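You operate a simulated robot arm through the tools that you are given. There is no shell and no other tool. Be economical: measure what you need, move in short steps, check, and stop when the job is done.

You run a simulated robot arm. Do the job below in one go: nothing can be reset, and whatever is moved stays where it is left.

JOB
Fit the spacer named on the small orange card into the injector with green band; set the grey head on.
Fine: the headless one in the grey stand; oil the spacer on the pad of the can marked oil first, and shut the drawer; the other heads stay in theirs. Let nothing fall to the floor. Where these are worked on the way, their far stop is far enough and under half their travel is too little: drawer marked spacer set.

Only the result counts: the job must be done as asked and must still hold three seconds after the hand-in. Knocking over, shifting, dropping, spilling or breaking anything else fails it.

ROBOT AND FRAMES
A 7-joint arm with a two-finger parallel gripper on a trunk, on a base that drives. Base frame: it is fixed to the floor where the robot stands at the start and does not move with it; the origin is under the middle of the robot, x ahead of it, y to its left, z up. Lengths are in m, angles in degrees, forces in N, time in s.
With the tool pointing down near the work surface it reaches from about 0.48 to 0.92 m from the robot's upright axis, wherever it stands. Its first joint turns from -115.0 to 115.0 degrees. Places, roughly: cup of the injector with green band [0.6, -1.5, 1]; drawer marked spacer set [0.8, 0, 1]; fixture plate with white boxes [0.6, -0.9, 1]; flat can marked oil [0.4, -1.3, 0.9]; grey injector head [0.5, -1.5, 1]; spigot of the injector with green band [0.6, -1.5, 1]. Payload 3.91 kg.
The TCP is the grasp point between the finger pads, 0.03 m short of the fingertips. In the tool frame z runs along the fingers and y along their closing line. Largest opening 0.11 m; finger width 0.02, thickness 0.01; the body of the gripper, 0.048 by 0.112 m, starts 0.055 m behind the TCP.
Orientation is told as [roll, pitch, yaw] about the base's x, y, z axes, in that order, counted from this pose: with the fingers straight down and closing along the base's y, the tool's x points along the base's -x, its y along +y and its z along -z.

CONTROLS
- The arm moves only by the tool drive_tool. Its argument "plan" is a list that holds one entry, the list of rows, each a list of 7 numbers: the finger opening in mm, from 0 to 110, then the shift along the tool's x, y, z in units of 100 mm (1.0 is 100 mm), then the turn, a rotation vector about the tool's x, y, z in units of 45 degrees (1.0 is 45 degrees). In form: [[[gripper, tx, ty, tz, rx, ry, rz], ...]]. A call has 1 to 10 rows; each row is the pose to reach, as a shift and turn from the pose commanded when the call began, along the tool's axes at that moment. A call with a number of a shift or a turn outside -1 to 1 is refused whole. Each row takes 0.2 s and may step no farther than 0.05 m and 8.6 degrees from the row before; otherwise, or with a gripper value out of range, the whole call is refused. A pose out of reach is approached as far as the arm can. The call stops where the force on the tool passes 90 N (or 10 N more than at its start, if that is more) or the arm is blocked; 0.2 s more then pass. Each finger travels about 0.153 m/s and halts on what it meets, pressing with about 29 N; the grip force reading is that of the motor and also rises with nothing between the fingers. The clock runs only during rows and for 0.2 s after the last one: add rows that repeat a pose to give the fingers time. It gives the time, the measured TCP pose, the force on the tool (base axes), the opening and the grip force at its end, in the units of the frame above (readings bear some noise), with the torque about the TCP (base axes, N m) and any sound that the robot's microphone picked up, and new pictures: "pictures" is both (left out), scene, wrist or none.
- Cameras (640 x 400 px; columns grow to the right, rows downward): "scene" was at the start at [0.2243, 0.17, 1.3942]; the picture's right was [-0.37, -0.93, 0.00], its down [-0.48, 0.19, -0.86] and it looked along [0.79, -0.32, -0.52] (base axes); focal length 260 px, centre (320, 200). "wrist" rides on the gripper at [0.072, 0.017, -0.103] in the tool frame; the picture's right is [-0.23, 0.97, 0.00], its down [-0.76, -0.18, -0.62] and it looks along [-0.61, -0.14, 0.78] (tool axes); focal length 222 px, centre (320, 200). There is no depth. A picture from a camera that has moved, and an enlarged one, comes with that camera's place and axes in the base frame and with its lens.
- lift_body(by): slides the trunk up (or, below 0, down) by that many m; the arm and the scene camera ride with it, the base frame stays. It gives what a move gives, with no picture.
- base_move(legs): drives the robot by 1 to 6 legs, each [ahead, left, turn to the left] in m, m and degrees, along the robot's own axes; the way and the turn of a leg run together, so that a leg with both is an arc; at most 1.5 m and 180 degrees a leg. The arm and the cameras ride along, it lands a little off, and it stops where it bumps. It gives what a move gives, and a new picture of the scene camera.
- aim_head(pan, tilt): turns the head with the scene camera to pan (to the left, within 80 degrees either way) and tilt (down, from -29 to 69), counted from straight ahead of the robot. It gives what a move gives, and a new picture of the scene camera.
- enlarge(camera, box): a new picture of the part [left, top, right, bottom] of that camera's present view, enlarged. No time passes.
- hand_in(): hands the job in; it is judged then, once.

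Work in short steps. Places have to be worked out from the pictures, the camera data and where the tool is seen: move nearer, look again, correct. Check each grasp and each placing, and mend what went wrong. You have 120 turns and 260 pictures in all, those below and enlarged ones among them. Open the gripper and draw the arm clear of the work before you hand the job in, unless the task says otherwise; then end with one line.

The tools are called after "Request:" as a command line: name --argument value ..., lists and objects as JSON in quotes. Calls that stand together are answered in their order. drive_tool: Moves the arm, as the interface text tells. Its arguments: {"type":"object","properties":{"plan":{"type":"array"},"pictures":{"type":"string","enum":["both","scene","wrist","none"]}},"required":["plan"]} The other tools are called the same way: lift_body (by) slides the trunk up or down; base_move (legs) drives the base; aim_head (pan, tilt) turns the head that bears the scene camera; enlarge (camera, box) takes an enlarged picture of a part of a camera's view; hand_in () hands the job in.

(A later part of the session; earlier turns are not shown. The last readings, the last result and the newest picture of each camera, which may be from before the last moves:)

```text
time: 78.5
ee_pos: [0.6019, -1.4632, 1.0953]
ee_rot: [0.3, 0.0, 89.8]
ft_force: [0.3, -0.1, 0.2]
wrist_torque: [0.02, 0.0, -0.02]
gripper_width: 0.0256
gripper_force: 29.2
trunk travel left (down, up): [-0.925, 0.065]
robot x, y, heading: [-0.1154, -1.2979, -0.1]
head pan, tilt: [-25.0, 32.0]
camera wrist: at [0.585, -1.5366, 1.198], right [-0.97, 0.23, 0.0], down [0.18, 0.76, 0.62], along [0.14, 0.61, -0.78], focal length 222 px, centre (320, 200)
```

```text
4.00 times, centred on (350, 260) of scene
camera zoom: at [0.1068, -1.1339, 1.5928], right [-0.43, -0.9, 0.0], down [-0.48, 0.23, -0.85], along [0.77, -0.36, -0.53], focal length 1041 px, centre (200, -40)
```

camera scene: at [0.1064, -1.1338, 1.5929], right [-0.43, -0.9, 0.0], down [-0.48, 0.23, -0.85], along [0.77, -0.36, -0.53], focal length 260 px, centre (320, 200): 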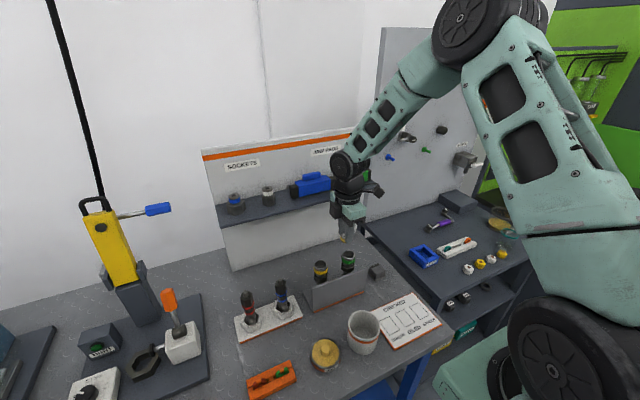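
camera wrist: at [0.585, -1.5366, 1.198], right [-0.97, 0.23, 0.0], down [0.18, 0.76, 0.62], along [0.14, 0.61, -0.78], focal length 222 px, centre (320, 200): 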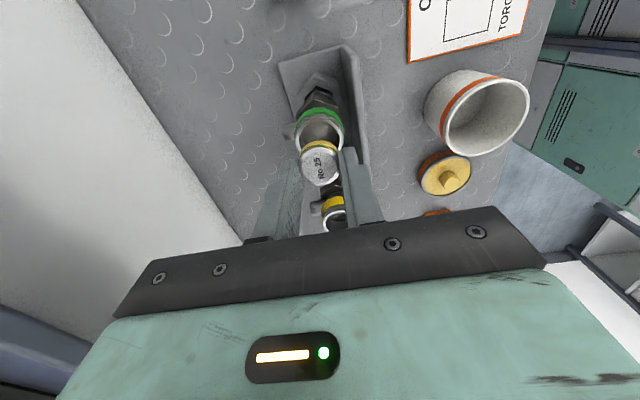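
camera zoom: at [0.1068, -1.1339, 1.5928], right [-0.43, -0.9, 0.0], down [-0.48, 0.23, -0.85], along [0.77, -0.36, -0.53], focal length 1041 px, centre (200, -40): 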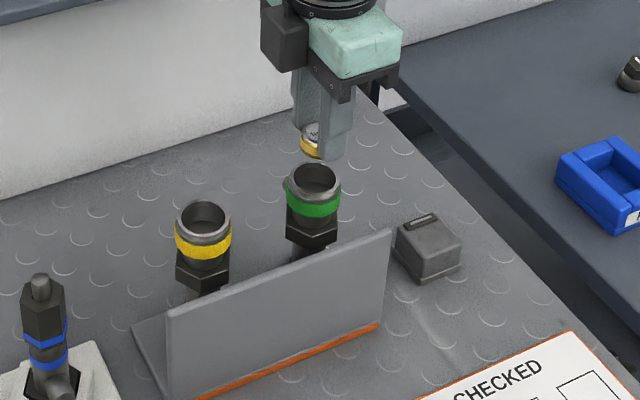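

Cup rim now fixed at (0.6019,-1.4638,1.020), inner ~34 mm; spacer is 1–3 mm too far −y. Correct +2 mm and lower until the tips are just above the rim.

Request:
drive_tool --plan '[[[15, -0.02, 0, 0.1, 0, 0, 0], [15, -0.02, 0, 0.25, 0, 0, 0], [15, -0.02, 0, 0.35, 0, 0, 0], [15, -0.02, 0, 0.41, 0, 0, 0]]]' --pictures "wrist"

Request:
enlarge --camera "wrist" --box '[250, 80, 390, 220]'

Request:
enlarge --camera "scene" --box '[325, 230, 365, 270]'

```text
time: 79.5
ee_pos: [0.6024, -1.4592, 1.06]
ee_rot: [-0.2, 0.1, 89.8]
ft_force: [-2.2, -1.7, 42.8]
wrist_torque: [-0.11, 0.19, 0.03]
gripper_width: 0.0256
gripper_force: 29.0
trunk travel left (down, up): [-0.925, 0.065]
robot x, y, heading: [-0.1222, -1.3004, -0.2]
head pan, tilt: [-25.0, 32.0]
camera wrist: at [0.585, -1.5342, 1.162], right [-0.97, 0.23, 0.0], down [0.18, 0.76, 0.62], along [0.15, 0.6, -0.78], focal length 222 px, centre (320, 200)
```

wrist: 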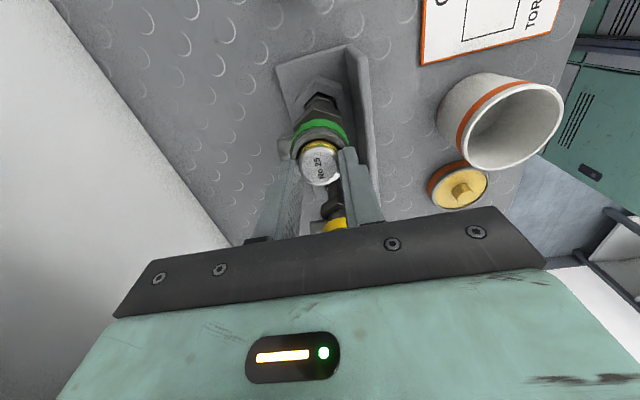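

```text
2.86 times, centred on (320, 150) of wrist
camera zoom: at [0.585, -1.5342, 1.162], right [-0.97, 0.23, 0.0], down [0.18, 0.76, 0.62], along [0.15, 0.6, -0.78], focal length 635 px, centre (320, 343)
```

zoom: 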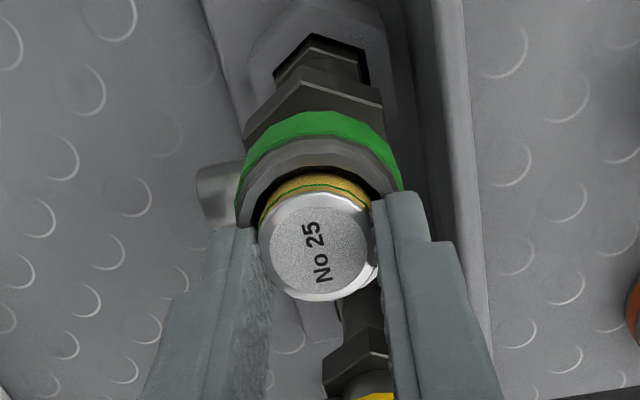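

```text
10.00 times, centred on (345, 250) of scene
camera zoom: at [0.1045, -1.1335, 1.5941], right [-0.43, -0.9, 0.0], down [-0.48, 0.23, -0.85], along [0.77, -0.36, -0.53], focal length 2603 px, centre (70, -300)
```

zoom: 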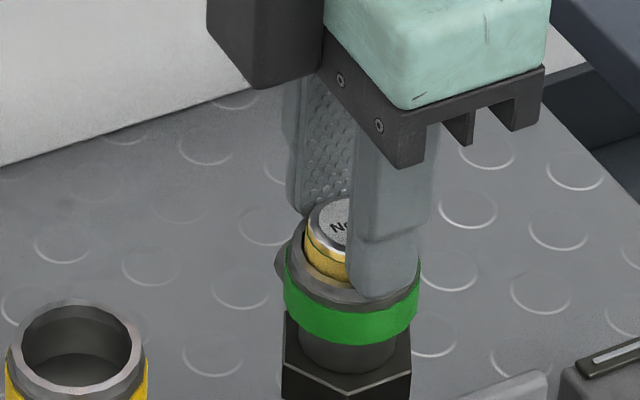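

Contact 43 N: the tips rest on the rim with the spacer partly in the bore. Back off 2 mm and check.

Request:
drive_tool --plan '[[[15, 0, 0, -0.05, 0, 0, 0], [15, 0, 0, -0.05, 0, 0, 0]]]' --pictures "none"

Request:
enlarge --camera "scene" --box '[325, 230, 365, 270]'

Request:
enlarge --camera "wrist" --box '[270, 100, 370, 200]'

```text
time: 80.1
ee_pos: [0.6008, -1.4609, 1.0599]
ee_rot: [0.3, 0.0, 89.8]
ft_force: [3.9, -0.2, 15.3]
wrist_torque: [-0.05, -0.39, 0.02]
gripper_width: 0.0258
gripper_force: 29.0
trunk travel left (down, up): [-0.925, 0.065]
robot x, y, heading: [-0.1164, -1.296, -0.3]
head pan, tilt: [-25.0, 32.0]
```

```text
10.00 times, centred on (345, 250) of scene
camera zoom: at [0.1062, -1.1337, 1.5927], right [-0.43, -0.9, 0.0], down [-0.48, 0.23, -0.85], along [0.77, -0.36, -0.53], focal length 2603 px, centre (70, -300)
```

zoom: 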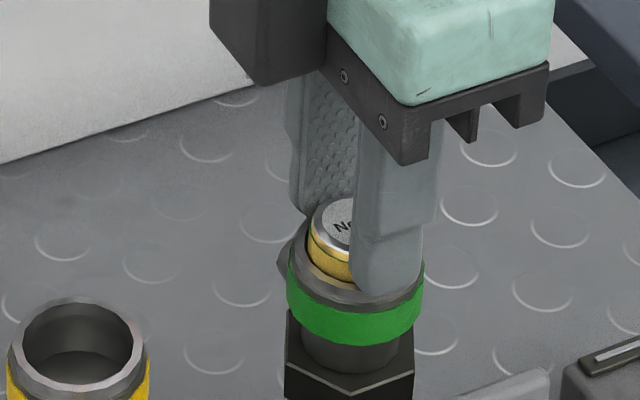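

```text
4.00 times, centred on (320, 150) of wrist
camera zoom: at [0.5847, -1.5342, 1.1624], right [-0.97, 0.23, 0.0], down [0.18, 0.76, 0.62], along [0.14, 0.61, -0.78], focal length 888 px, centre (320, 400)
```

zoom: 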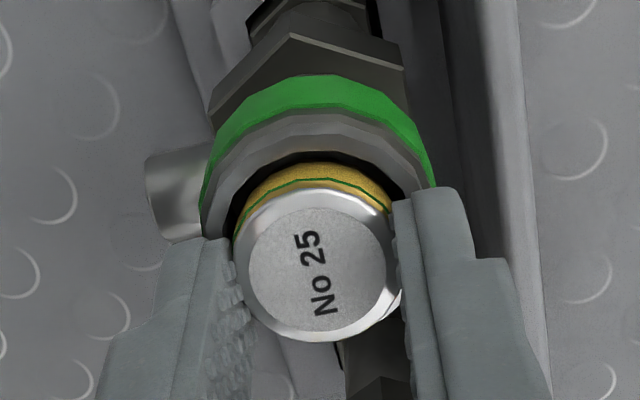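

Spacer looks centred in the bore from both views; tips rest on rim. Ease 1 mm up and release.

Request:
drive_tool --plan '[[[15, 0, 0, -0.015, 0, 0, 0], [40, 0, 0, -0.015, 0, 0, 0], [50, 0, 0, -0.015, 0, 0, 0], [50, 0, 0, -0.3, 0, 0, 0], [50, 0, 0, -0.6, 0, 0, 0]]]' --pictures "wrist"

Request:
enlarge --camera "scene" --box '[325, 230, 365, 270]'

Request:
enlarge --camera "wrist" --box '[250, 60, 390, 200]'

```text
time: 81.3
ee_pos: [0.6014, -1.4611, 1.1201]
ee_rot: [0.3, 0.0, 89.8]
ft_force: [0.2, 1.3, -0.2]
wrist_torque: [-0.02, 0.02, -0.01]
gripper_width: 0.0499
gripper_force: 0.1
trunk travel left (down, up): [-0.925, 0.065]
robot x, y, heading: [-0.1173, -1.2959, -0.3]
head pan, tilt: [-25.0, 32.0]
camera wrist: at [0.5859, -1.5345, 1.2221], right [-0.97, 0.23, 0.0], down [0.18, 0.76, 0.62], along [0.14, 0.61, -0.78], focal length 222 px, centre (320, 200)
```

wrist: 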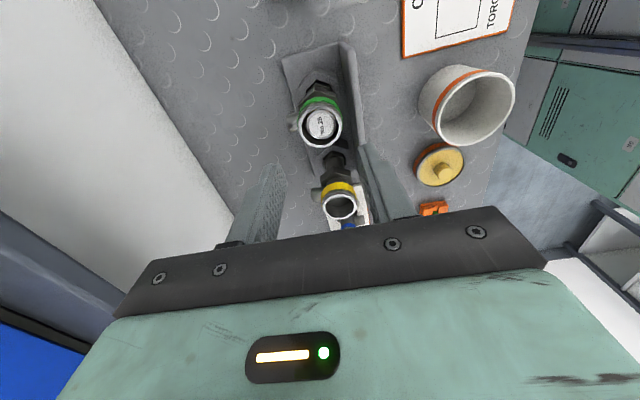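

```text
10.00 times, centred on (345, 250) of scene
camera zoom: at [0.107, -1.1338, 1.5927], right [-0.43, -0.9, 0.0], down [-0.48, 0.23, -0.85], along [0.77, -0.36, -0.53], focal length 2603 px, centre (70, -300)
```

zoom: 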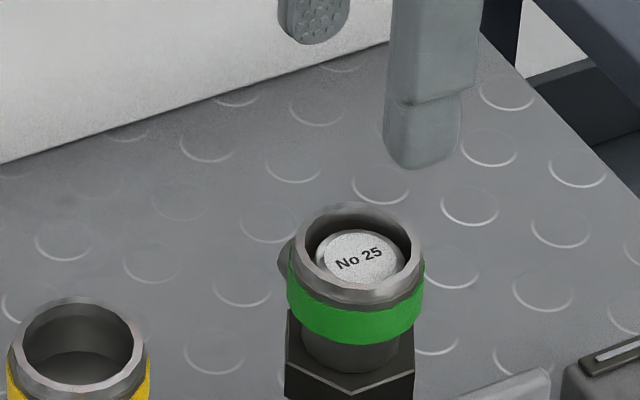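

```text
2.86 times, centred on (320, 130) of wrist
camera zoom: at [0.5859, -1.5345, 1.2221], right [-0.97, 0.23, 0.0], down [0.18, 0.76, 0.62], along [0.14, 0.61, -0.78], focal length 635 px, centre (320, 400)
```

zoom: 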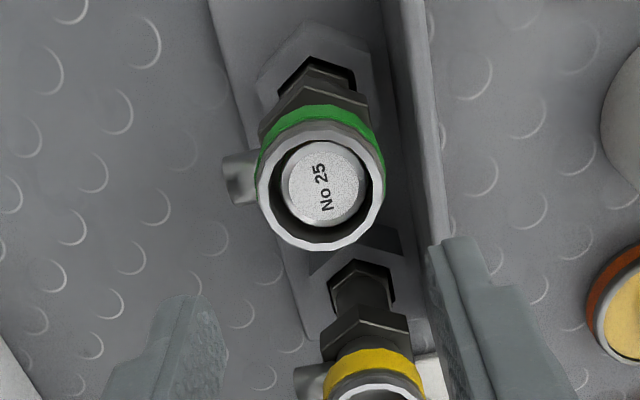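

Spacer seated flat in the cup. Now look closely at the grey block believed to be the head.

Request:
enlarge --camera "scene" --box '[340, 245, 410, 295]'

Request:
enlarge --camera "scene" --box '[220, 240, 400, 380]'

```text
8.00 times, centred on (375, 270) of scene
camera zoom: at [0.107, -1.1338, 1.5927], right [-0.43, -0.9, 0.0], down [-0.48, 0.23, -0.85], along [0.77, -0.36, -0.53], focal length 2083 px, centre (-120, -360)
```

zoom: 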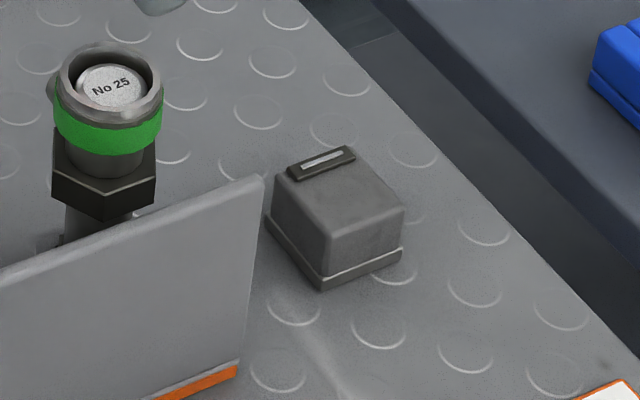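

```text
2.86 times, centred on (310, 310) of scene
camera zoom: at [0.107, -1.1338, 1.5927], right [-0.43, -0.9, 0.0], down [-0.48, 0.23, -0.85], along [0.77, -0.36, -0.53], focal length 744 px, centre (349, -114)
```

zoom: 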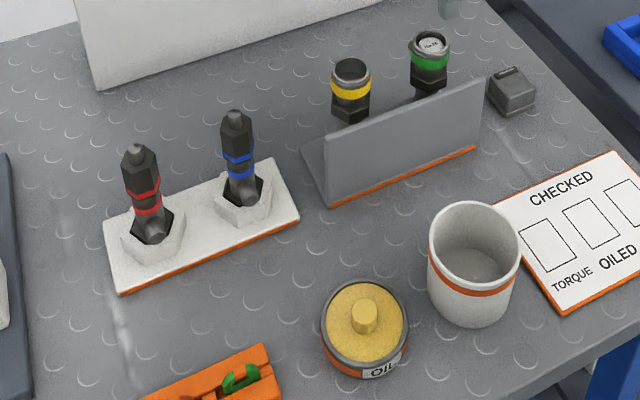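

The grey block (flange, marked tab on top toward +x) is the head; side stub on the injector also points ~+x. Move above the head for a wrist look.

Request:
drive_tool --plan '[[[60, 0.35, 0.05, -0.2, 0, 0, 0], [80, 0.7, 0.1, -0.3, 0, 0, 0], [80, 1.0, 0.14, -0.3, 0, 0, 0], [80, 1.0, 0.14, -0.3, 0, 0, 0]]]' --pictures "wrist"

Request:
enlarge --camera "wrist" --box '[240, 40, 400, 180]'

Request:
enlarge --camera "wrist" --box '[270, 120, 370, 220]'

```text
time: 82.3
ee_pos: [0.5867, -1.5632, 1.1497]
ee_rot: [0.2, 0.0, 89.8]
ft_force: [-0.2, 0.0, -0.2]
wrist_torque: [0.01, 0.01, 0.03]
gripper_width: 0.0801
gripper_force: 0.1
trunk travel left (down, up): [-0.925, 0.065]
robot x, y, heading: [-0.1157, -1.2993, -0.5]
head pan, tilt: [-25.0, 32.0]
camera wrist: at [0.5703, -1.6363, 1.2519], right [-0.97, 0.23, 0.0], down [0.18, 0.76, 0.62], along [0.14, 0.61, -0.78], focal length 222 px, centre (320, 200)
```

wrist: 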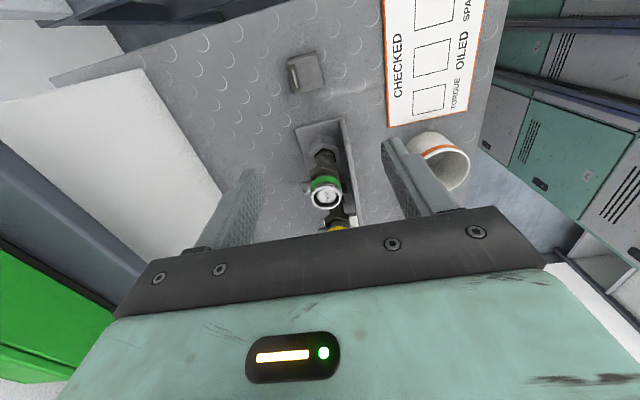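

```text
2.86 times, centred on (320, 110) of wrist
camera zoom: at [0.5703, -1.6363, 1.2519], right [-0.97, 0.23, 0.0], down [0.18, 0.76, 0.62], along [0.14, 0.61, -0.78], focal length 635 px, centre (320, 457)
```

zoom: 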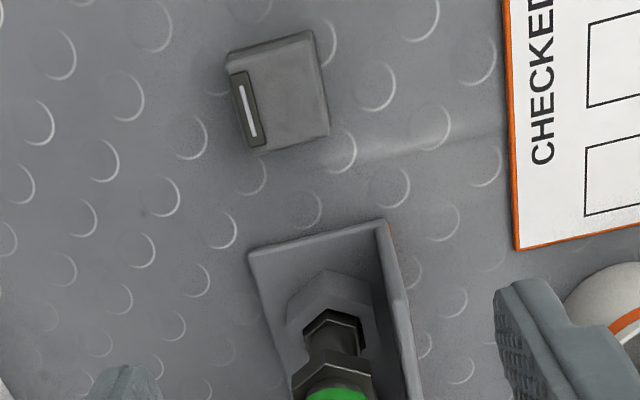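

```text
4.00 times, centred on (320, 170) of wrist
camera zoom: at [0.5703, -1.6363, 1.2519], right [-0.97, 0.23, 0.0], down [0.18, 0.76, 0.62], along [0.14, 0.61, -0.78], focal length 888 px, centre (320, 320)
```

zoom: 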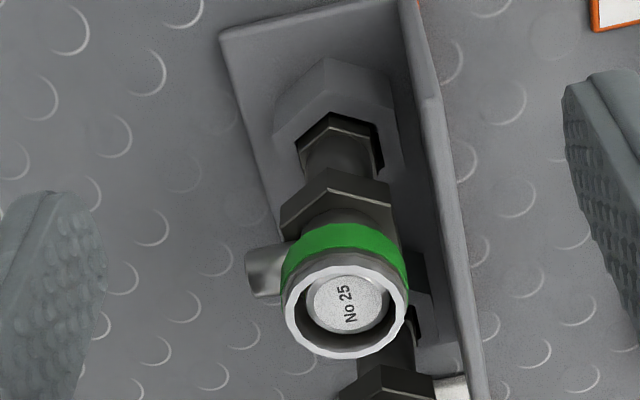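

Head centre ≈ (0.5985,-1.5875), about 40 mm square, aligned with axes, tab toward +x, same as the injector's spigot direction. Move over and descend to 1.05 to recheck.

Request:
drive_tool --plan '[[[80, 0.24, -0.12, 0.1, 0, 0, 0], [80, 0.24, -0.12, 0.5, 0, 0, 0], [80, 0.24, -0.12, 0.95, 0, 0, 0], [80, 0.24, -0.12, 0.95, 0, 0, 0]]]' --pictures "wrist"

Request:
enlarge --camera "wrist" --box '[240, 70, 400, 210]'

Request:
enlarge --camera "scene" --box '[340, 230, 410, 290]'

```text
time: 83.3
ee_pos: [0.5984, -1.5875, 1.0549]
ee_rot: [0.3, 0.0, 89.7]
ft_force: [0.9, -0.2, -0.1]
wrist_torque: [-0.01, 0.0, 0.0]
gripper_width: 0.0798
gripper_force: 0.2
trunk travel left (down, up): [-0.925, 0.065]
robot x, y, heading: [-0.1151, -1.2971, -0.2]
head pan, tilt: [-25.0, 32.0]
camera wrist: at [0.5827, -1.661, 1.1574], right [-0.97, 0.23, 0.0], down [0.18, 0.76, 0.62], along [0.14, 0.61, -0.78], focal length 222 px, centre (320, 200)
```

wrist: 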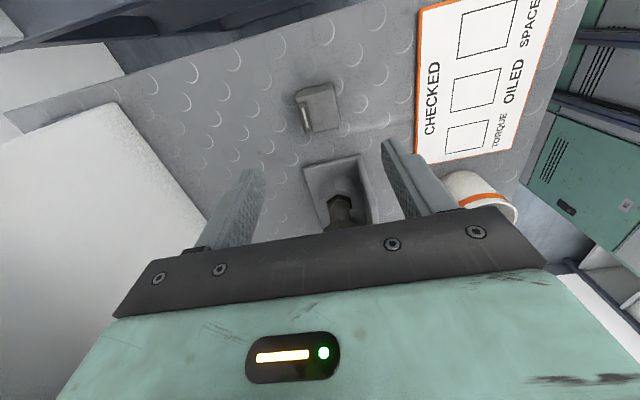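

```text
2.86 times, centred on (320, 140) of wrist
camera zoom: at [0.5827, -1.661, 1.1574], right [-0.97, 0.23, 0.0], down [0.18, 0.76, 0.62], along [0.14, 0.61, -0.78], focal length 635 px, centre (320, 371)
```

zoom: 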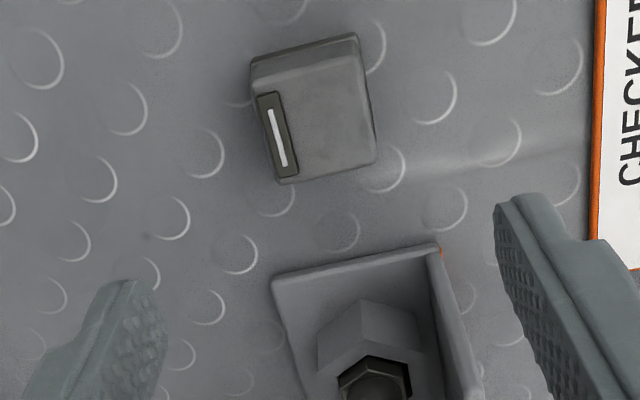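

```text
6.67 times, centred on (375, 260) of scene
camera zoom: at [0.1068, -1.134, 1.5928], right [-0.43, -0.9, 0.0], down [-0.48, 0.23, -0.85], along [0.77, -0.36, -0.53], focal length 1736 px, centre (-47, -200)
```

zoom: 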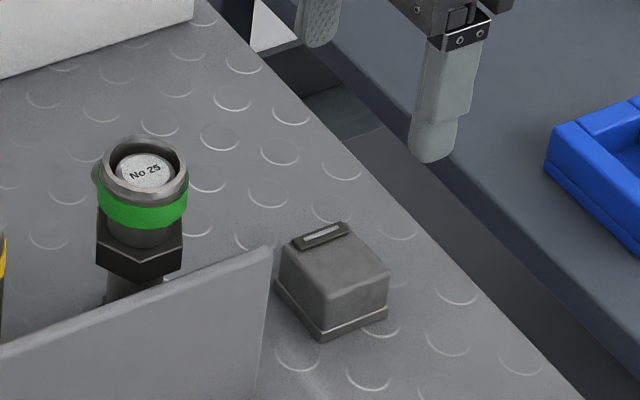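

Head top at z ≈0.911, centre (0.600,-1.5865), ~40 mm. Descend to grip it along x, tips just above the flange.

Request:
drive_tool --plan '[[[80, -0.01, -0.015, 0.4, 0, 0, 0], [80, -0.01, -0.015, 0.8, 0, 0, 0], [80, -0.01, -0.015, 0.95, 0, 0, 0]]]' --pictures "none"

Request:
drive_tool --plan '[[[75, 0, 0, 0.2, 0, 0, 0], [75, 0, 0, 0.36, 0, 0, 0], [75, 0, 0, 0.36, 0, 0, 0]]]' --pictures "wrist"

Request:
enlarge --camera "scene" --box '[340, 230, 410, 290]'

```text
time: 84.1
ee_pos: [0.6004, -1.5842, 0.9588]
ee_rot: [0.2, -0.1, 89.8]
ft_force: [-0.1, -0.3, -0.9]
wrist_torque: [-0.03, 0.0, 0.03]
gripper_width: 0.08
gripper_force: 0.1
trunk travel left (down, up): [-0.925, 0.065]
robot x, y, heading: [-0.1173, -1.2982, -0.1]
head pan, tilt: [-25.0, 32.0]
```

```text
time: 84.9
ee_pos: [0.6001, -1.5836, 0.9237]
ee_rot: [0.2, -0.1, 89.7]
ft_force: [0.4, 0.0, -0.2]
wrist_torque: [0.02, 0.02, -0.01]
gripper_width: 0.0747
gripper_force: 0.0
trunk travel left (down, up): [-0.925, 0.065]
robot x, y, heading: [-0.1166, -1.2976, -0.2]
head pan, tilt: [-25.0, 32.0]
camera wrist: at [0.5838, -1.6569, 1.0259], right [-0.97, 0.23, 0.0], down [0.18, 0.76, 0.62], along [0.14, 0.61, -0.78], focal length 222 px, centre (320, 200)
```

wrist: 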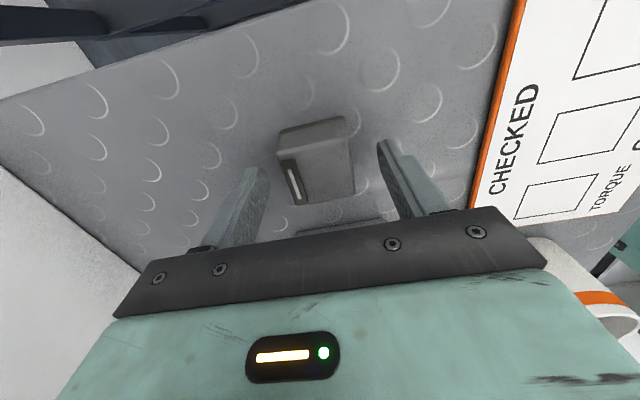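

```text
6.67 times, centred on (375, 260) of scene
camera zoom: at [0.1067, -1.1339, 1.5928], right [-0.43, -0.9, 0.0], down [-0.48, 0.23, -0.85], along [0.77, -0.36, -0.53], focal length 1736 px, centre (-47, -200)
```

zoom: 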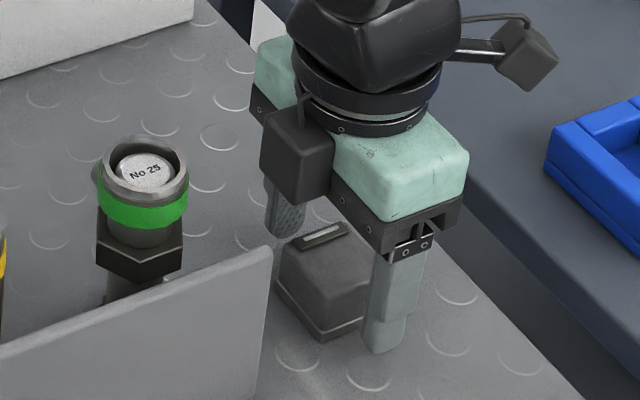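

Head is centred between the fingers, ~3 mm off in y; correct and close.

Request:
drive_tool --plan '[[[75, 0.03, 0, 0, 0, 0, 0], [50, 0.03, 0, 0, 0, 0, 0], [25, 0.03, 0, 0, 0, 0, 0], [20, 0.03, 0, 0, 0, 0, 0], [20, 0.03, 0, 0, 0, 0, 0]]]' --pictures "none"

Request:
enlarge --camera "wrist" --box '[240, 80, 400, 220]'

```text
time: 86.1
ee_pos: [0.5989, -1.5863, 0.9243]
ee_rot: [0.2, 0.0, 89.8]
ft_force: [2.4, 0.7, 0.9]
wrist_torque: [0.0, -0.03, 0.01]
gripper_width: 0.0414
gripper_force: 29.0
trunk travel left (down, up): [-0.925, 0.065]
robot x, y, heading: [-0.1164, -1.301, -0.5]
head pan, tilt: [-25.0, 32.0]
```

```text
2.86 times, centred on (320, 150) of wrist
camera zoom: at [0.5835, -1.6599, 1.0265], right [-0.97, 0.23, 0.0], down [0.18, 0.76, 0.62], along [0.14, 0.61, -0.78], focal length 635 px, centre (320, 343)
```

zoom: 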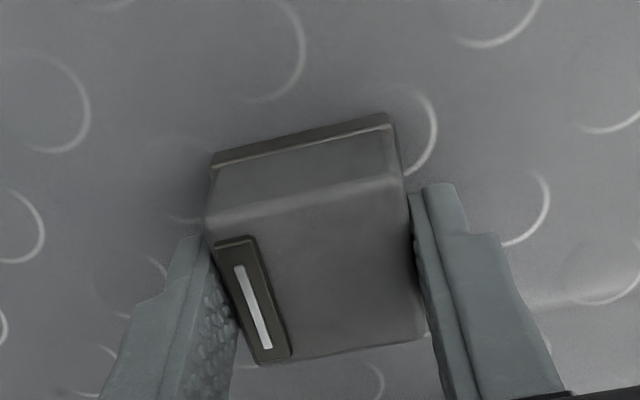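

Gripped (41.4 mm). Lift straight up.

Request:
drive_tool --plan '[[[20, 0, 0, -0.3, 0, 0, 0], [20, 0, 0, -0.65, 0, 0, 0], [20, 0, 0, -1.0, 0, 0, 0]]]' --pictures "none"

Request:
drive_tool --plan '[[[20, 0, 0, -0.35, 0, 0, 0], [20, 0, 0, -0.7, 0, 0, 0], [20, 0, 0, -1.0, 0, 0, 0]]]' --pictures "wrist"

Request:
enlarge --camera "wrist" --box '[240, 80, 400, 220]'

Request:
enlarge --camera "scene" --box '[340, 180, 420, 250]'

```text
time: 86.9
ee_pos: [0.6007, -1.5882, 1.0245]
ee_rot: [0.4, 0.1, 89.8]
ft_force: [0.1, -0.8, -0.6]
wrist_torque: [-0.03, -0.02, 0.02]
gripper_width: 0.0413
gripper_force: 29.1
trunk travel left (down, up): [-0.925, 0.065]
robot x, y, heading: [-0.1168, -1.2989, -0.7]
head pan, tilt: [-25.0, 32.0]
```

```text
time: 87.7
ee_pos: [0.6016, -1.5871, 1.1244]
ee_rot: [0.2, 0.1, 89.7]
ft_force: [-0.2, 0.1, -1.1]
wrist_torque: [0.0, 0.04, -0.01]
gripper_width: 0.0411
gripper_force: 28.9
trunk travel left (down, up): [-0.925, 0.065]
robot x, y, heading: [-0.1152, -1.3022, 0.0]
head pan, tilt: [-25.0, 32.0]
camera wrist: at [0.5844, -1.6613, 1.2265], right [-0.97, 0.23, 0.01], down [0.18, 0.76, 0.62], along [0.14, 0.61, -0.78], focal length 222 px, centre (320, 200)
```

wrist: 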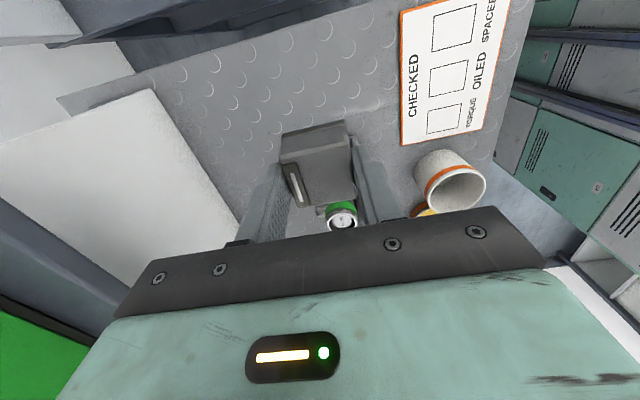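

```text
2.86 times, centred on (320, 150) of wrist
camera zoom: at [0.5844, -1.6613, 1.2265], right [-0.97, 0.23, 0.01], down [0.18, 0.76, 0.62], along [0.14, 0.61, -0.78], focal length 635 px, centre (320, 343)
```

zoom: 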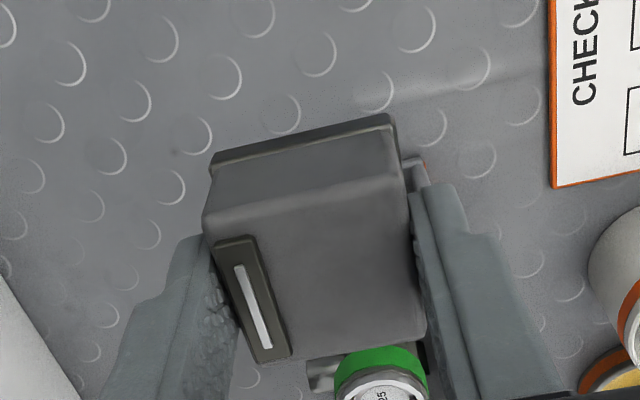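

```text
5.71 times, centred on (380, 215) of scene
camera zoom: at [0.107, -1.134, 1.5928], right [-0.43, -0.9, 0.0], down [-0.48, 0.23, -0.85], along [0.77, -0.36, -0.53], focal length 1488 px, centre (-23, 114)
```

zoom: 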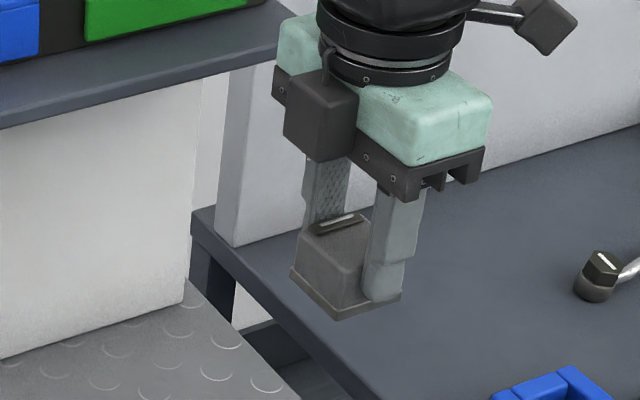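

I want to see the head's underside to know how it seats. Back off and tilt the hand so the underside faces the scene camera.

Request:
base_move --legs '[[-0.4, 0, 0]]'

Request:
drive_tool --plan '[[[20, 0, 0, -0.2, -0.16, 0, 0], [20, 0, 0, -0.4, -0.33, 0, 0], [20, 0, 0, -0.6, -0.5, 0, 0], [20, 0, 0, -0.8, -0.66, 0, 0], [20, 0, 0, -1.0, -0.83, 0, 0], [20, 0, 0, -1.0, -1.0, 0, 0]]]' --pictures "scene"

```text
time: 90.2
ee_pos: [0.2026, -1.584, 1.1249]
ee_rot: [0.2, -0.1, 90.0]
ft_force: [-0.3, 0.5, -0.4]
wrist_torque: [0.04, -0.01, -0.01]
gripper_width: 0.0417
gripper_force: 29.3
trunk travel left (down, up): [-0.925, 0.065]
robot x, y, heading: [-0.5135, -1.2975, -0.1]
head pan, tilt: [-25.0, 32.0]
camera scene: at [-0.2931, -1.1318, 1.5928], right [-0.42, -0.91, 0.0], down [-0.48, 0.22, -0.85], along [0.77, -0.36, -0.53], focal length 260 px, centre (320, 200)
```

scene: 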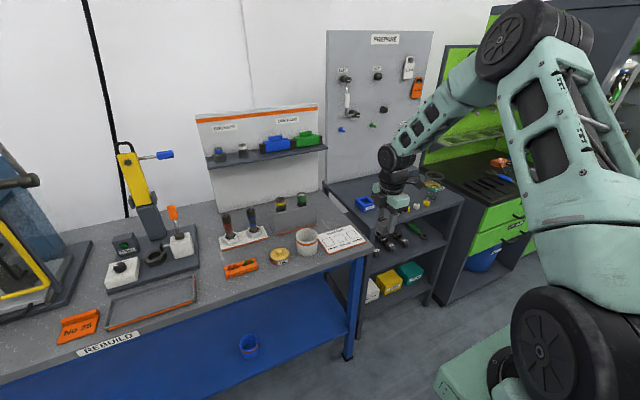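

```text
time: 91.6
ee_pos: [0.2009, -1.5828, 1.2245]
ee_rot: [45.3, 0.0, 90.0]
ft_force: [-0.6, 0.0, -0.1]
wrist_torque: [0.02, -0.07, -0.02]
gripper_width: 0.0409
gripper_force: 29.0
trunk travel left (down, up): [-0.925, 0.065]
robot x, y, heading: [-0.5127, -1.2955, -0.2]
head pan, tilt: [-25.0, 32.0]
camera scene: at [-0.2937, -1.1318, 1.5929], right [-0.42, -0.91, 0.0], down [-0.48, 0.22, -0.85], along [0.77, -0.36, -0.53], focal length 260 px, centre (320, 200)
```

scene: 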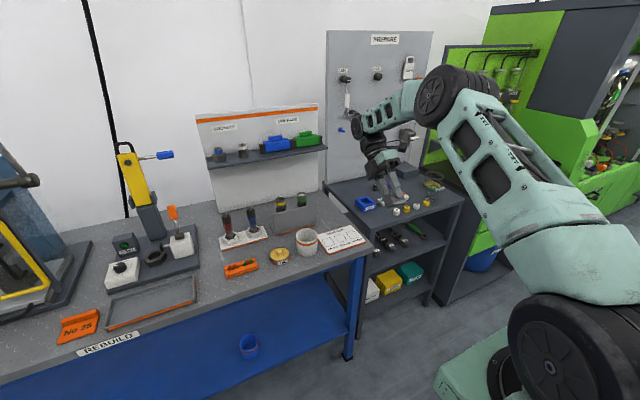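

Tilt a further ~38° and raise a bit.

Request:
drive_tool --plan '[[[20, 0, 0, 0, -0.17, 0, 0], [20, 0, 0, 0, -0.34, 0, 0], [20, 0, 0, 0, -0.51, 0, 0], [20, 0, 0, 0, -0.68, 0, 0], [20, 0, 0, 0, -0.85, 0, 0]]]' --pictures "none"

Request:
enlarge --camera "scene" --box '[340, 150, 440, 230]'

```text
time: 92.8
ee_pos: [0.147, -1.579, 1.2405]
ee_rot: [64.7, -0.2, 90.1]
ft_force: [1.0, -0.8, -1.2]
wrist_torque: [0.02, -0.02, -0.01]
gripper_width: 0.0413
gripper_force: 29.3
out of reach, approached as far as the arm can: row 2, 3, 4, 5
trunk travel left (down, up): [-0.925, 0.065]
robot x, y, heading: [-0.513, -1.297, 0.2]
head pan, tilt: [-25.0, 32.0]
```

```text
5.00 times, centred on (390, 190) of scene
camera zoom: at [-0.2932, -1.1316, 1.5928], right [-0.42, -0.91, 0.0], down [-0.48, 0.22, -0.85], along [0.77, -0.36, -0.53], focal length 1302 px, centre (-30, 250)
```

zoom: 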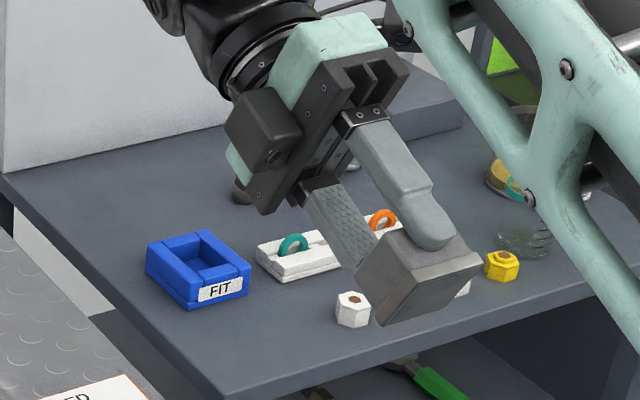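

Zoom in closer on the underside.

Request:
enlarge --camera "scene" --box '[405, 185, 440, 220]'

Request:
drive_tool --plan '[[[20, 0, 0.1, 0, 0, -0.15, 0.07], [20, 0, 0.2, 0, 0, -0.3, 0.14], [20, 0, 0.3, 0, 0, -0.45, 0.21], [20, 0, 0.4, 0, 0, -0.6, 0.28], [20, 0, 0.5, 0, 0, -0.75, 0.35], [20, 0, 0.6, 0, 0, -0.9, 0.42]]]' --pictures "none"

Request:
enlarge --camera "scene" --box '[370, 130, 470, 210]'

```text
11.43 times, centred on (422, 202) of scene
camera zoom: at [-0.2932, -1.1316, 1.5928], right [-0.42, -0.91, 0.0], down [-0.48, 0.22, -0.85], along [0.77, -0.36, -0.53], focal length 2975 px, centre (-851, 171)
```

zoom: 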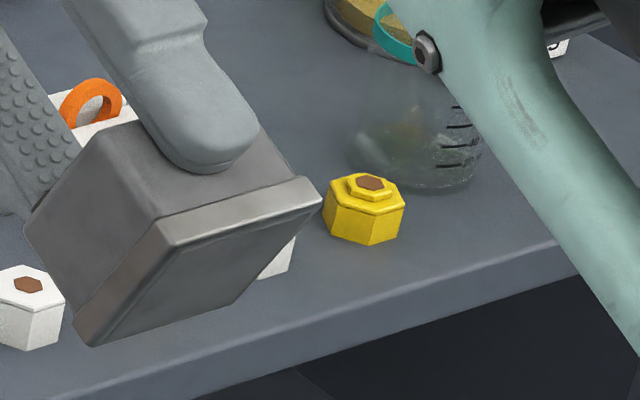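

```text
time: 94.2
ee_pos: [0.1195, -1.5773, 1.2936]
ee_rot: [64.8, -0.4, 45.4]
ft_force: [-0.8, 0.2, 0.9]
wrist_torque: [-0.03, -0.07, -0.07]
gripper_width: 0.0413
gripper_force: 28.2
out of reach, approached as far as the arm can: row 1, 2, 3, 4, 5
trunk travel left (down, up): [-0.925, 0.065]
robot x, y, heading: [-0.5151, -1.2965, -0.0]
head pan, tilt: [-25.0, 32.0]
```

```text
5.00 times, centred on (420, 170) of scene
camera zoom: at [-0.2953, -1.1316, 1.5933], right [-0.42, -0.91, 0.0], down [-0.48, 0.22, -0.85], along [0.77, -0.36, -0.53], focal length 1302 px, centre (-180, 350)
```

zoom: 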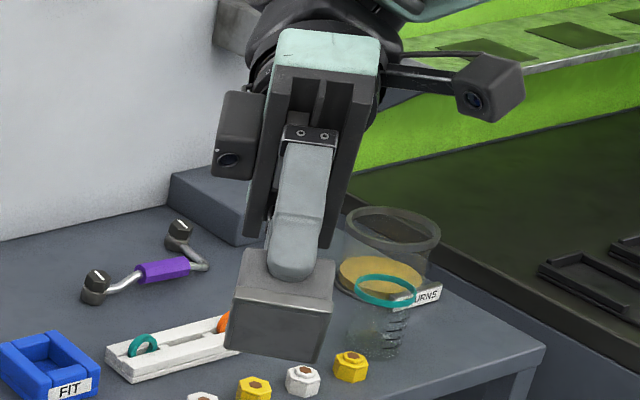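

Request:
enlarge --camera "scene" --box '[410, 175, 442, 205]'

```text
13.33 times, centred on (426, 190) of scene
camera zoom: at [-0.2953, -1.1316, 1.5933], right [-0.42, -0.91, 0.0], down [-0.48, 0.22, -0.85], along [0.77, -0.36, -0.53], focal length 3471 px, centre (-1093, 333)
```

zoom: 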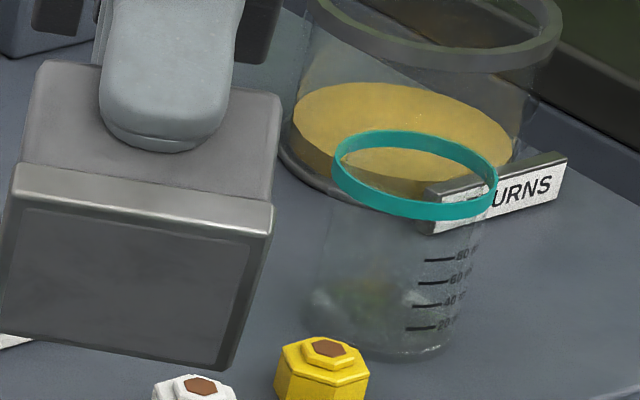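

The underside has a shallow square recess that will sit on the rim. Rotate back to upright.

Request:
drive_tool --plan '[[[20, 0, 0, 0, 0, 0.15, -0.07], [20, 0, 0, 0, 0, 0.3, -0.14], [20, 0, 0, 0, 0, 0.45, -0.21], [20, 0, 0, 0, 0, 0.6, -0.28], [20, 0, 0, 0, 0, 0.75, -0.35], [20, 0, 0, 0, 0, 0.9, -0.42]]]' --pictures "none"

Request:
drive_tool --plan '[[[20, 0, -0.1, 0.1, 0.16, 0, 0], [20, 0, -0.2, 0.1, 0.32, 0, 0], [20, 0, -0.3, 0.1, 0.48, 0, 0], [20, 0, -0.4, 0.1, 0.64, 0, 0], [20, 0, -0.5, 0.1, 0.8, 0, 0], [20, 0, -0.5, 0.1, 0.96, 0, 0]]]' --pictures "none"

```text
time: 95.6
ee_pos: [0.1239, -1.5784, 1.292]
ee_rot: [64.7, -0.2, 90.4]
ft_force: [-0.7, 1.0, 0.6]
wrist_torque: [-0.07, -0.1, 0.09]
gripper_width: 0.0414
gripper_force: 29.3
out of reach, approached as far as the arm can: row 1, 2, 3, 4, 5
trunk travel left (down, up): [-0.925, 0.065]
robot x, y, heading: [-0.5176, -1.2989, -0.0]
head pan, tilt: [-25.0, 32.0]
```

```text
time: 97.0
ee_pos: [0.1336, -1.5779, 1.2434]
ee_rot: [21.4, -0.2, 90.4]
ft_force: [0.4, -0.4, -1.2]
wrist_torque: [0.03, 0.03, 0.0]
gripper_width: 0.0411
gripper_force: 28.7
trunk travel left (down, up): [-0.925, 0.065]
robot x, y, heading: [-0.5185, -1.2983, -0.1]
head pan, tilt: [-25.0, 32.0]
```

Request:
drive_tool --plan '[[[20, 0, 0, 0, 0.16, 0, 0], [20, 0, 0, 0, 0.32, 0, 0], [20, 0, 0, 0, 0.475, 0, 0], [20, 0, 0, 0, 0.475, 0, 0]]]' --pictures "none"

Request:
base_move --legs '[[0, 0.05, 0], [0.4, 0, 0]]'

```text
time: 98.0
ee_pos: [0.1314, -1.5786, 1.2452]
ee_rot: [0.1, -0.2, 90.2]
ft_force: [-0.3, 0.5, -0.1]
wrist_torque: [0.01, 0.0, -0.01]
gripper_width: 0.0413
gripper_force: 29.1
trunk travel left (down, up): [-0.925, 0.065]
robot x, y, heading: [-0.5156, -1.2961, -0.0]
head pan, tilt: [-25.0, 32.0]
```

```text
time: 101.0
ee_pos: [0.5364, -1.5247, 1.2452]
ee_rot: [0.2, -0.2, 90.5]
ft_force: [0.2, 0.1, -0.2]
wrist_torque: [-0.01, -0.02, 0.0]
gripper_width: 0.0413
gripper_force: 29.1
trunk travel left (down, up): [-0.925, 0.065]
robot x, y, heading: [-0.1133, -1.2482, 0.0]
head pan, tilt: [-25.0, 32.0]
camera scene: at [0.1079, -1.0803, 1.5929], right [-0.42, -0.91, 0.0], down [-0.48, 0.22, -0.85], along [0.77, -0.36, -0.53], focal length 260 px, centre (320, 200)
```

scene: 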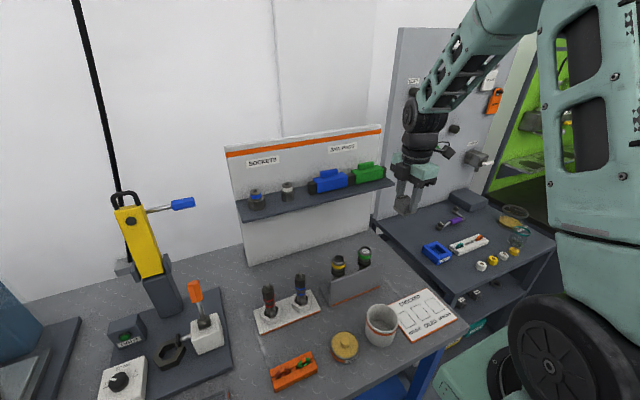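

Lower to ~1.145, then shift over the cup.

Request:
drive_tool --plan '[[[20, 0, 0, 0.4, 0, 0, 0], [20, 0, 0, 0.8, 0, 0, 0], [20, -0.1, -0.1, 1.0, 0, 0, 0], [20, -0.35, -0.38, 1.0, 0, 0, 0], [20, -0.6, -0.64, 1.0, 0, 0, 0], [20, -0.6, -0.64, 1.0, 0, 0, 0]]]' --pictures "wrist"

Request:
enlarge --camera "scene" --box '[330, 190, 410, 290]'

Request:
enlarge --camera "wrist" --box '[240, 80, 400, 220]'

```text
time: 102.4
ee_pos: [0.5996, -1.4629, 1.1466]
ee_rot: [0.2, -0.2, 90.5]
ft_force: [-0.6, 0.6, -0.6]
wrist_torque: [0.0, -0.01, 0.02]
gripper_width: 0.0413
gripper_force: 28.5
trunk travel left (down, up): [-0.925, 0.065]
robot x, y, heading: [-0.1144, -1.2455, 0.2]
head pan, tilt: [-25.0, 32.0]
camera wrist: at [0.5838, -1.5373, 1.248], right [-0.98, 0.22, 0.0], down [0.17, 0.76, 0.63], along [0.13, 0.61, -0.78], focal length 222 px, centre (320, 200)
```

wrist: 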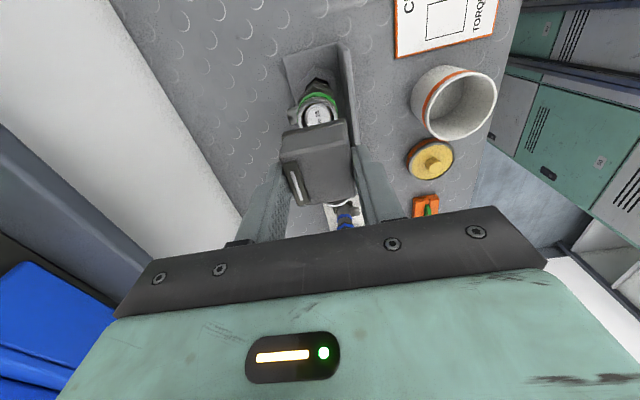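

```text
4.00 times, centred on (370, 240) of scene
camera zoom: at [0.1081, -1.0802, 1.5928], right [-0.42, -0.91, 0.0], down [-0.48, 0.22, -0.85], along [0.77, -0.36, -0.53], focal length 1041 px, centre (120, 40)
```

zoom: 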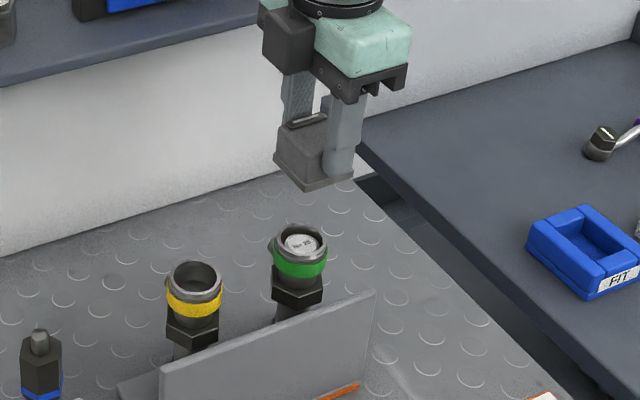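

```text
2.86 times, centred on (320, 150) of wrist
camera zoom: at [0.5838, -1.5373, 1.248], right [-0.98, 0.22, 0.0], down [0.17, 0.76, 0.63], along [0.13, 0.61, -0.78], focal length 635 px, centre (320, 343)
```

zoom: 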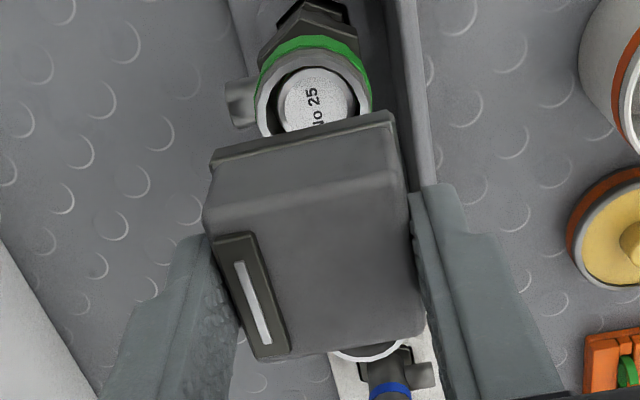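

Aligned within ~2 mm; nudge +2 mm x, +1.5 mm y and lower to just above the rim.

Request:
drive_tool --plan '[[[20, -0.018, -0.02, 0.2, 0, 0, 0], [20, -0.018, -0.02, 0.45, 0, 0, 0], [20, -0.018, -0.02, 0.6, 0, 0, 0], [20, -0.018, -0.02, 0.6, 0, 0, 0]]]' --pictures "wrist"

Request:
enlarge --camera "scene" --box '[340, 215, 400, 275]'

Request:
enlarge --camera "wrist" --box '[240, 80, 400, 220]'

```text
time: 103.4
ee_pos: [0.6014, -1.461, 1.0864]
ee_rot: [0.0, -0.2, 90.4]
ft_force: [-0.9, 0.1, -0.7]
wrist_torque: [0.02, -0.02, 0.04]
gripper_width: 0.0411
gripper_force: 28.7
trunk travel left (down, up): [-0.925, 0.065]
robot x, y, heading: [-0.1156, -1.2495, 0.1]
head pan, tilt: [-25.0, 32.0]
camera wrist: at [0.5863, -1.5352, 1.1877], right [-0.98, 0.22, 0.0], down [0.17, 0.76, 0.63], along [0.13, 0.61, -0.78], focal length 222 px, centre (320, 200)
```

wrist: 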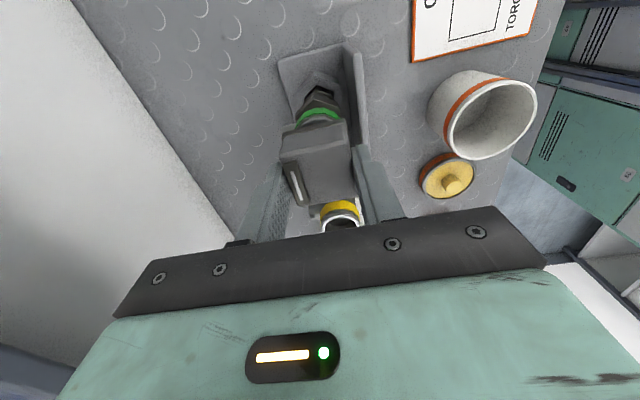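

```text
6.67 times, centred on (370, 245) of scene
camera zoom: at [0.1081, -1.0803, 1.5928], right [-0.42, -0.91, 0.0], down [-0.48, 0.22, -0.85], along [0.77, -0.36, -0.53], focal length 1736 px, centre (-13, -100)
```

zoom: 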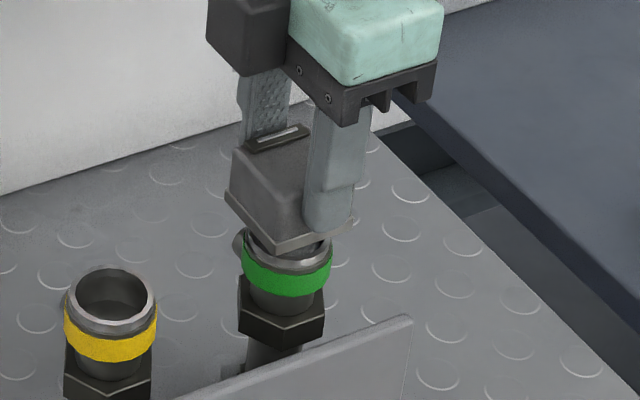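

```text
2.86 times, centred on (320, 150) of wrist
camera zoom: at [0.5863, -1.5352, 1.1877], right [-0.98, 0.22, 0.0], down [0.17, 0.76, 0.63], along [0.13, 0.61, -0.78], focal length 635 px, centre (320, 343)
```

zoom: 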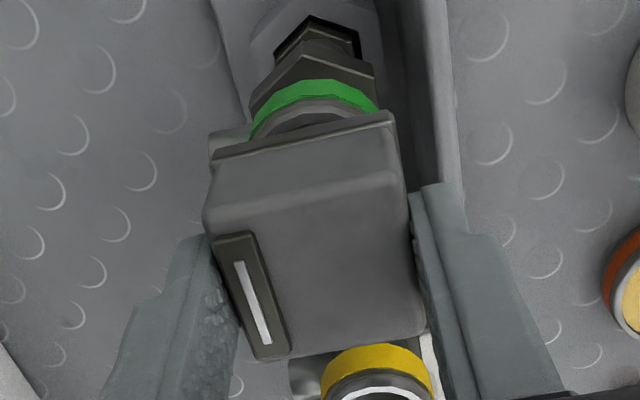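

Centred well. Lower gradually to contact.

Request:
drive_tool --plan '[[[20, 0, 0, 0.04, 0, 0, 0], [20, 0, 0, 0.08, 0, 0, 0]]]' --pictures "none"

Request:
drive_tool --plan '[[[20, 0, 0, 0.02, 0, 0, 0], [20, 0, 0, 0.04, 0, 0, 0]]]' --pictures "none"

Request:
enlarge --camera "scene" --box '[340, 215, 400, 275]'

```text
time: 104.0
ee_pos: [0.6004, -1.4618, 1.078]
ee_rot: [0.0, -0.3, 90.5]
ft_force: [-0.5, -0.6, -0.6]
wrist_torque: [0.02, -0.03, 0.02]
gripper_width: 0.0411
gripper_force: 29.1
trunk travel left (down, up): [-0.925, 0.065]
robot x, y, heading: [-0.1128, -1.2482, 0.3]
head pan, tilt: [-25.0, 32.0]
```

```text
time: 104.6
ee_pos: [0.6014, -1.4614, 1.0749]
ee_rot: [0.1, -0.2, 90.5]
ft_force: [-1.5, -0.6, 8.4]
wrist_torque: [-0.19, 0.09, -0.03]
gripper_width: 0.0411
gripper_force: 29.4
trunk travel left (down, up): [-0.925, 0.065]
robot x, y, heading: [-0.1118, -1.2473, 0.2]
head pan, tilt: [-25.0, 32.0]
```

```text
6.67 times, centred on (370, 245) of scene
camera zoom: at [0.1076, -1.0802, 1.5931], right [-0.42, -0.91, 0.0], down [-0.48, 0.22, -0.85], along [0.77, -0.36, -0.53], focal length 1736 px, centre (-13, -100)
```

zoom: 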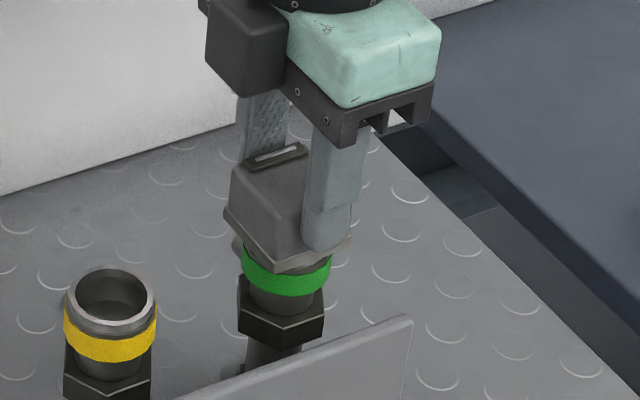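

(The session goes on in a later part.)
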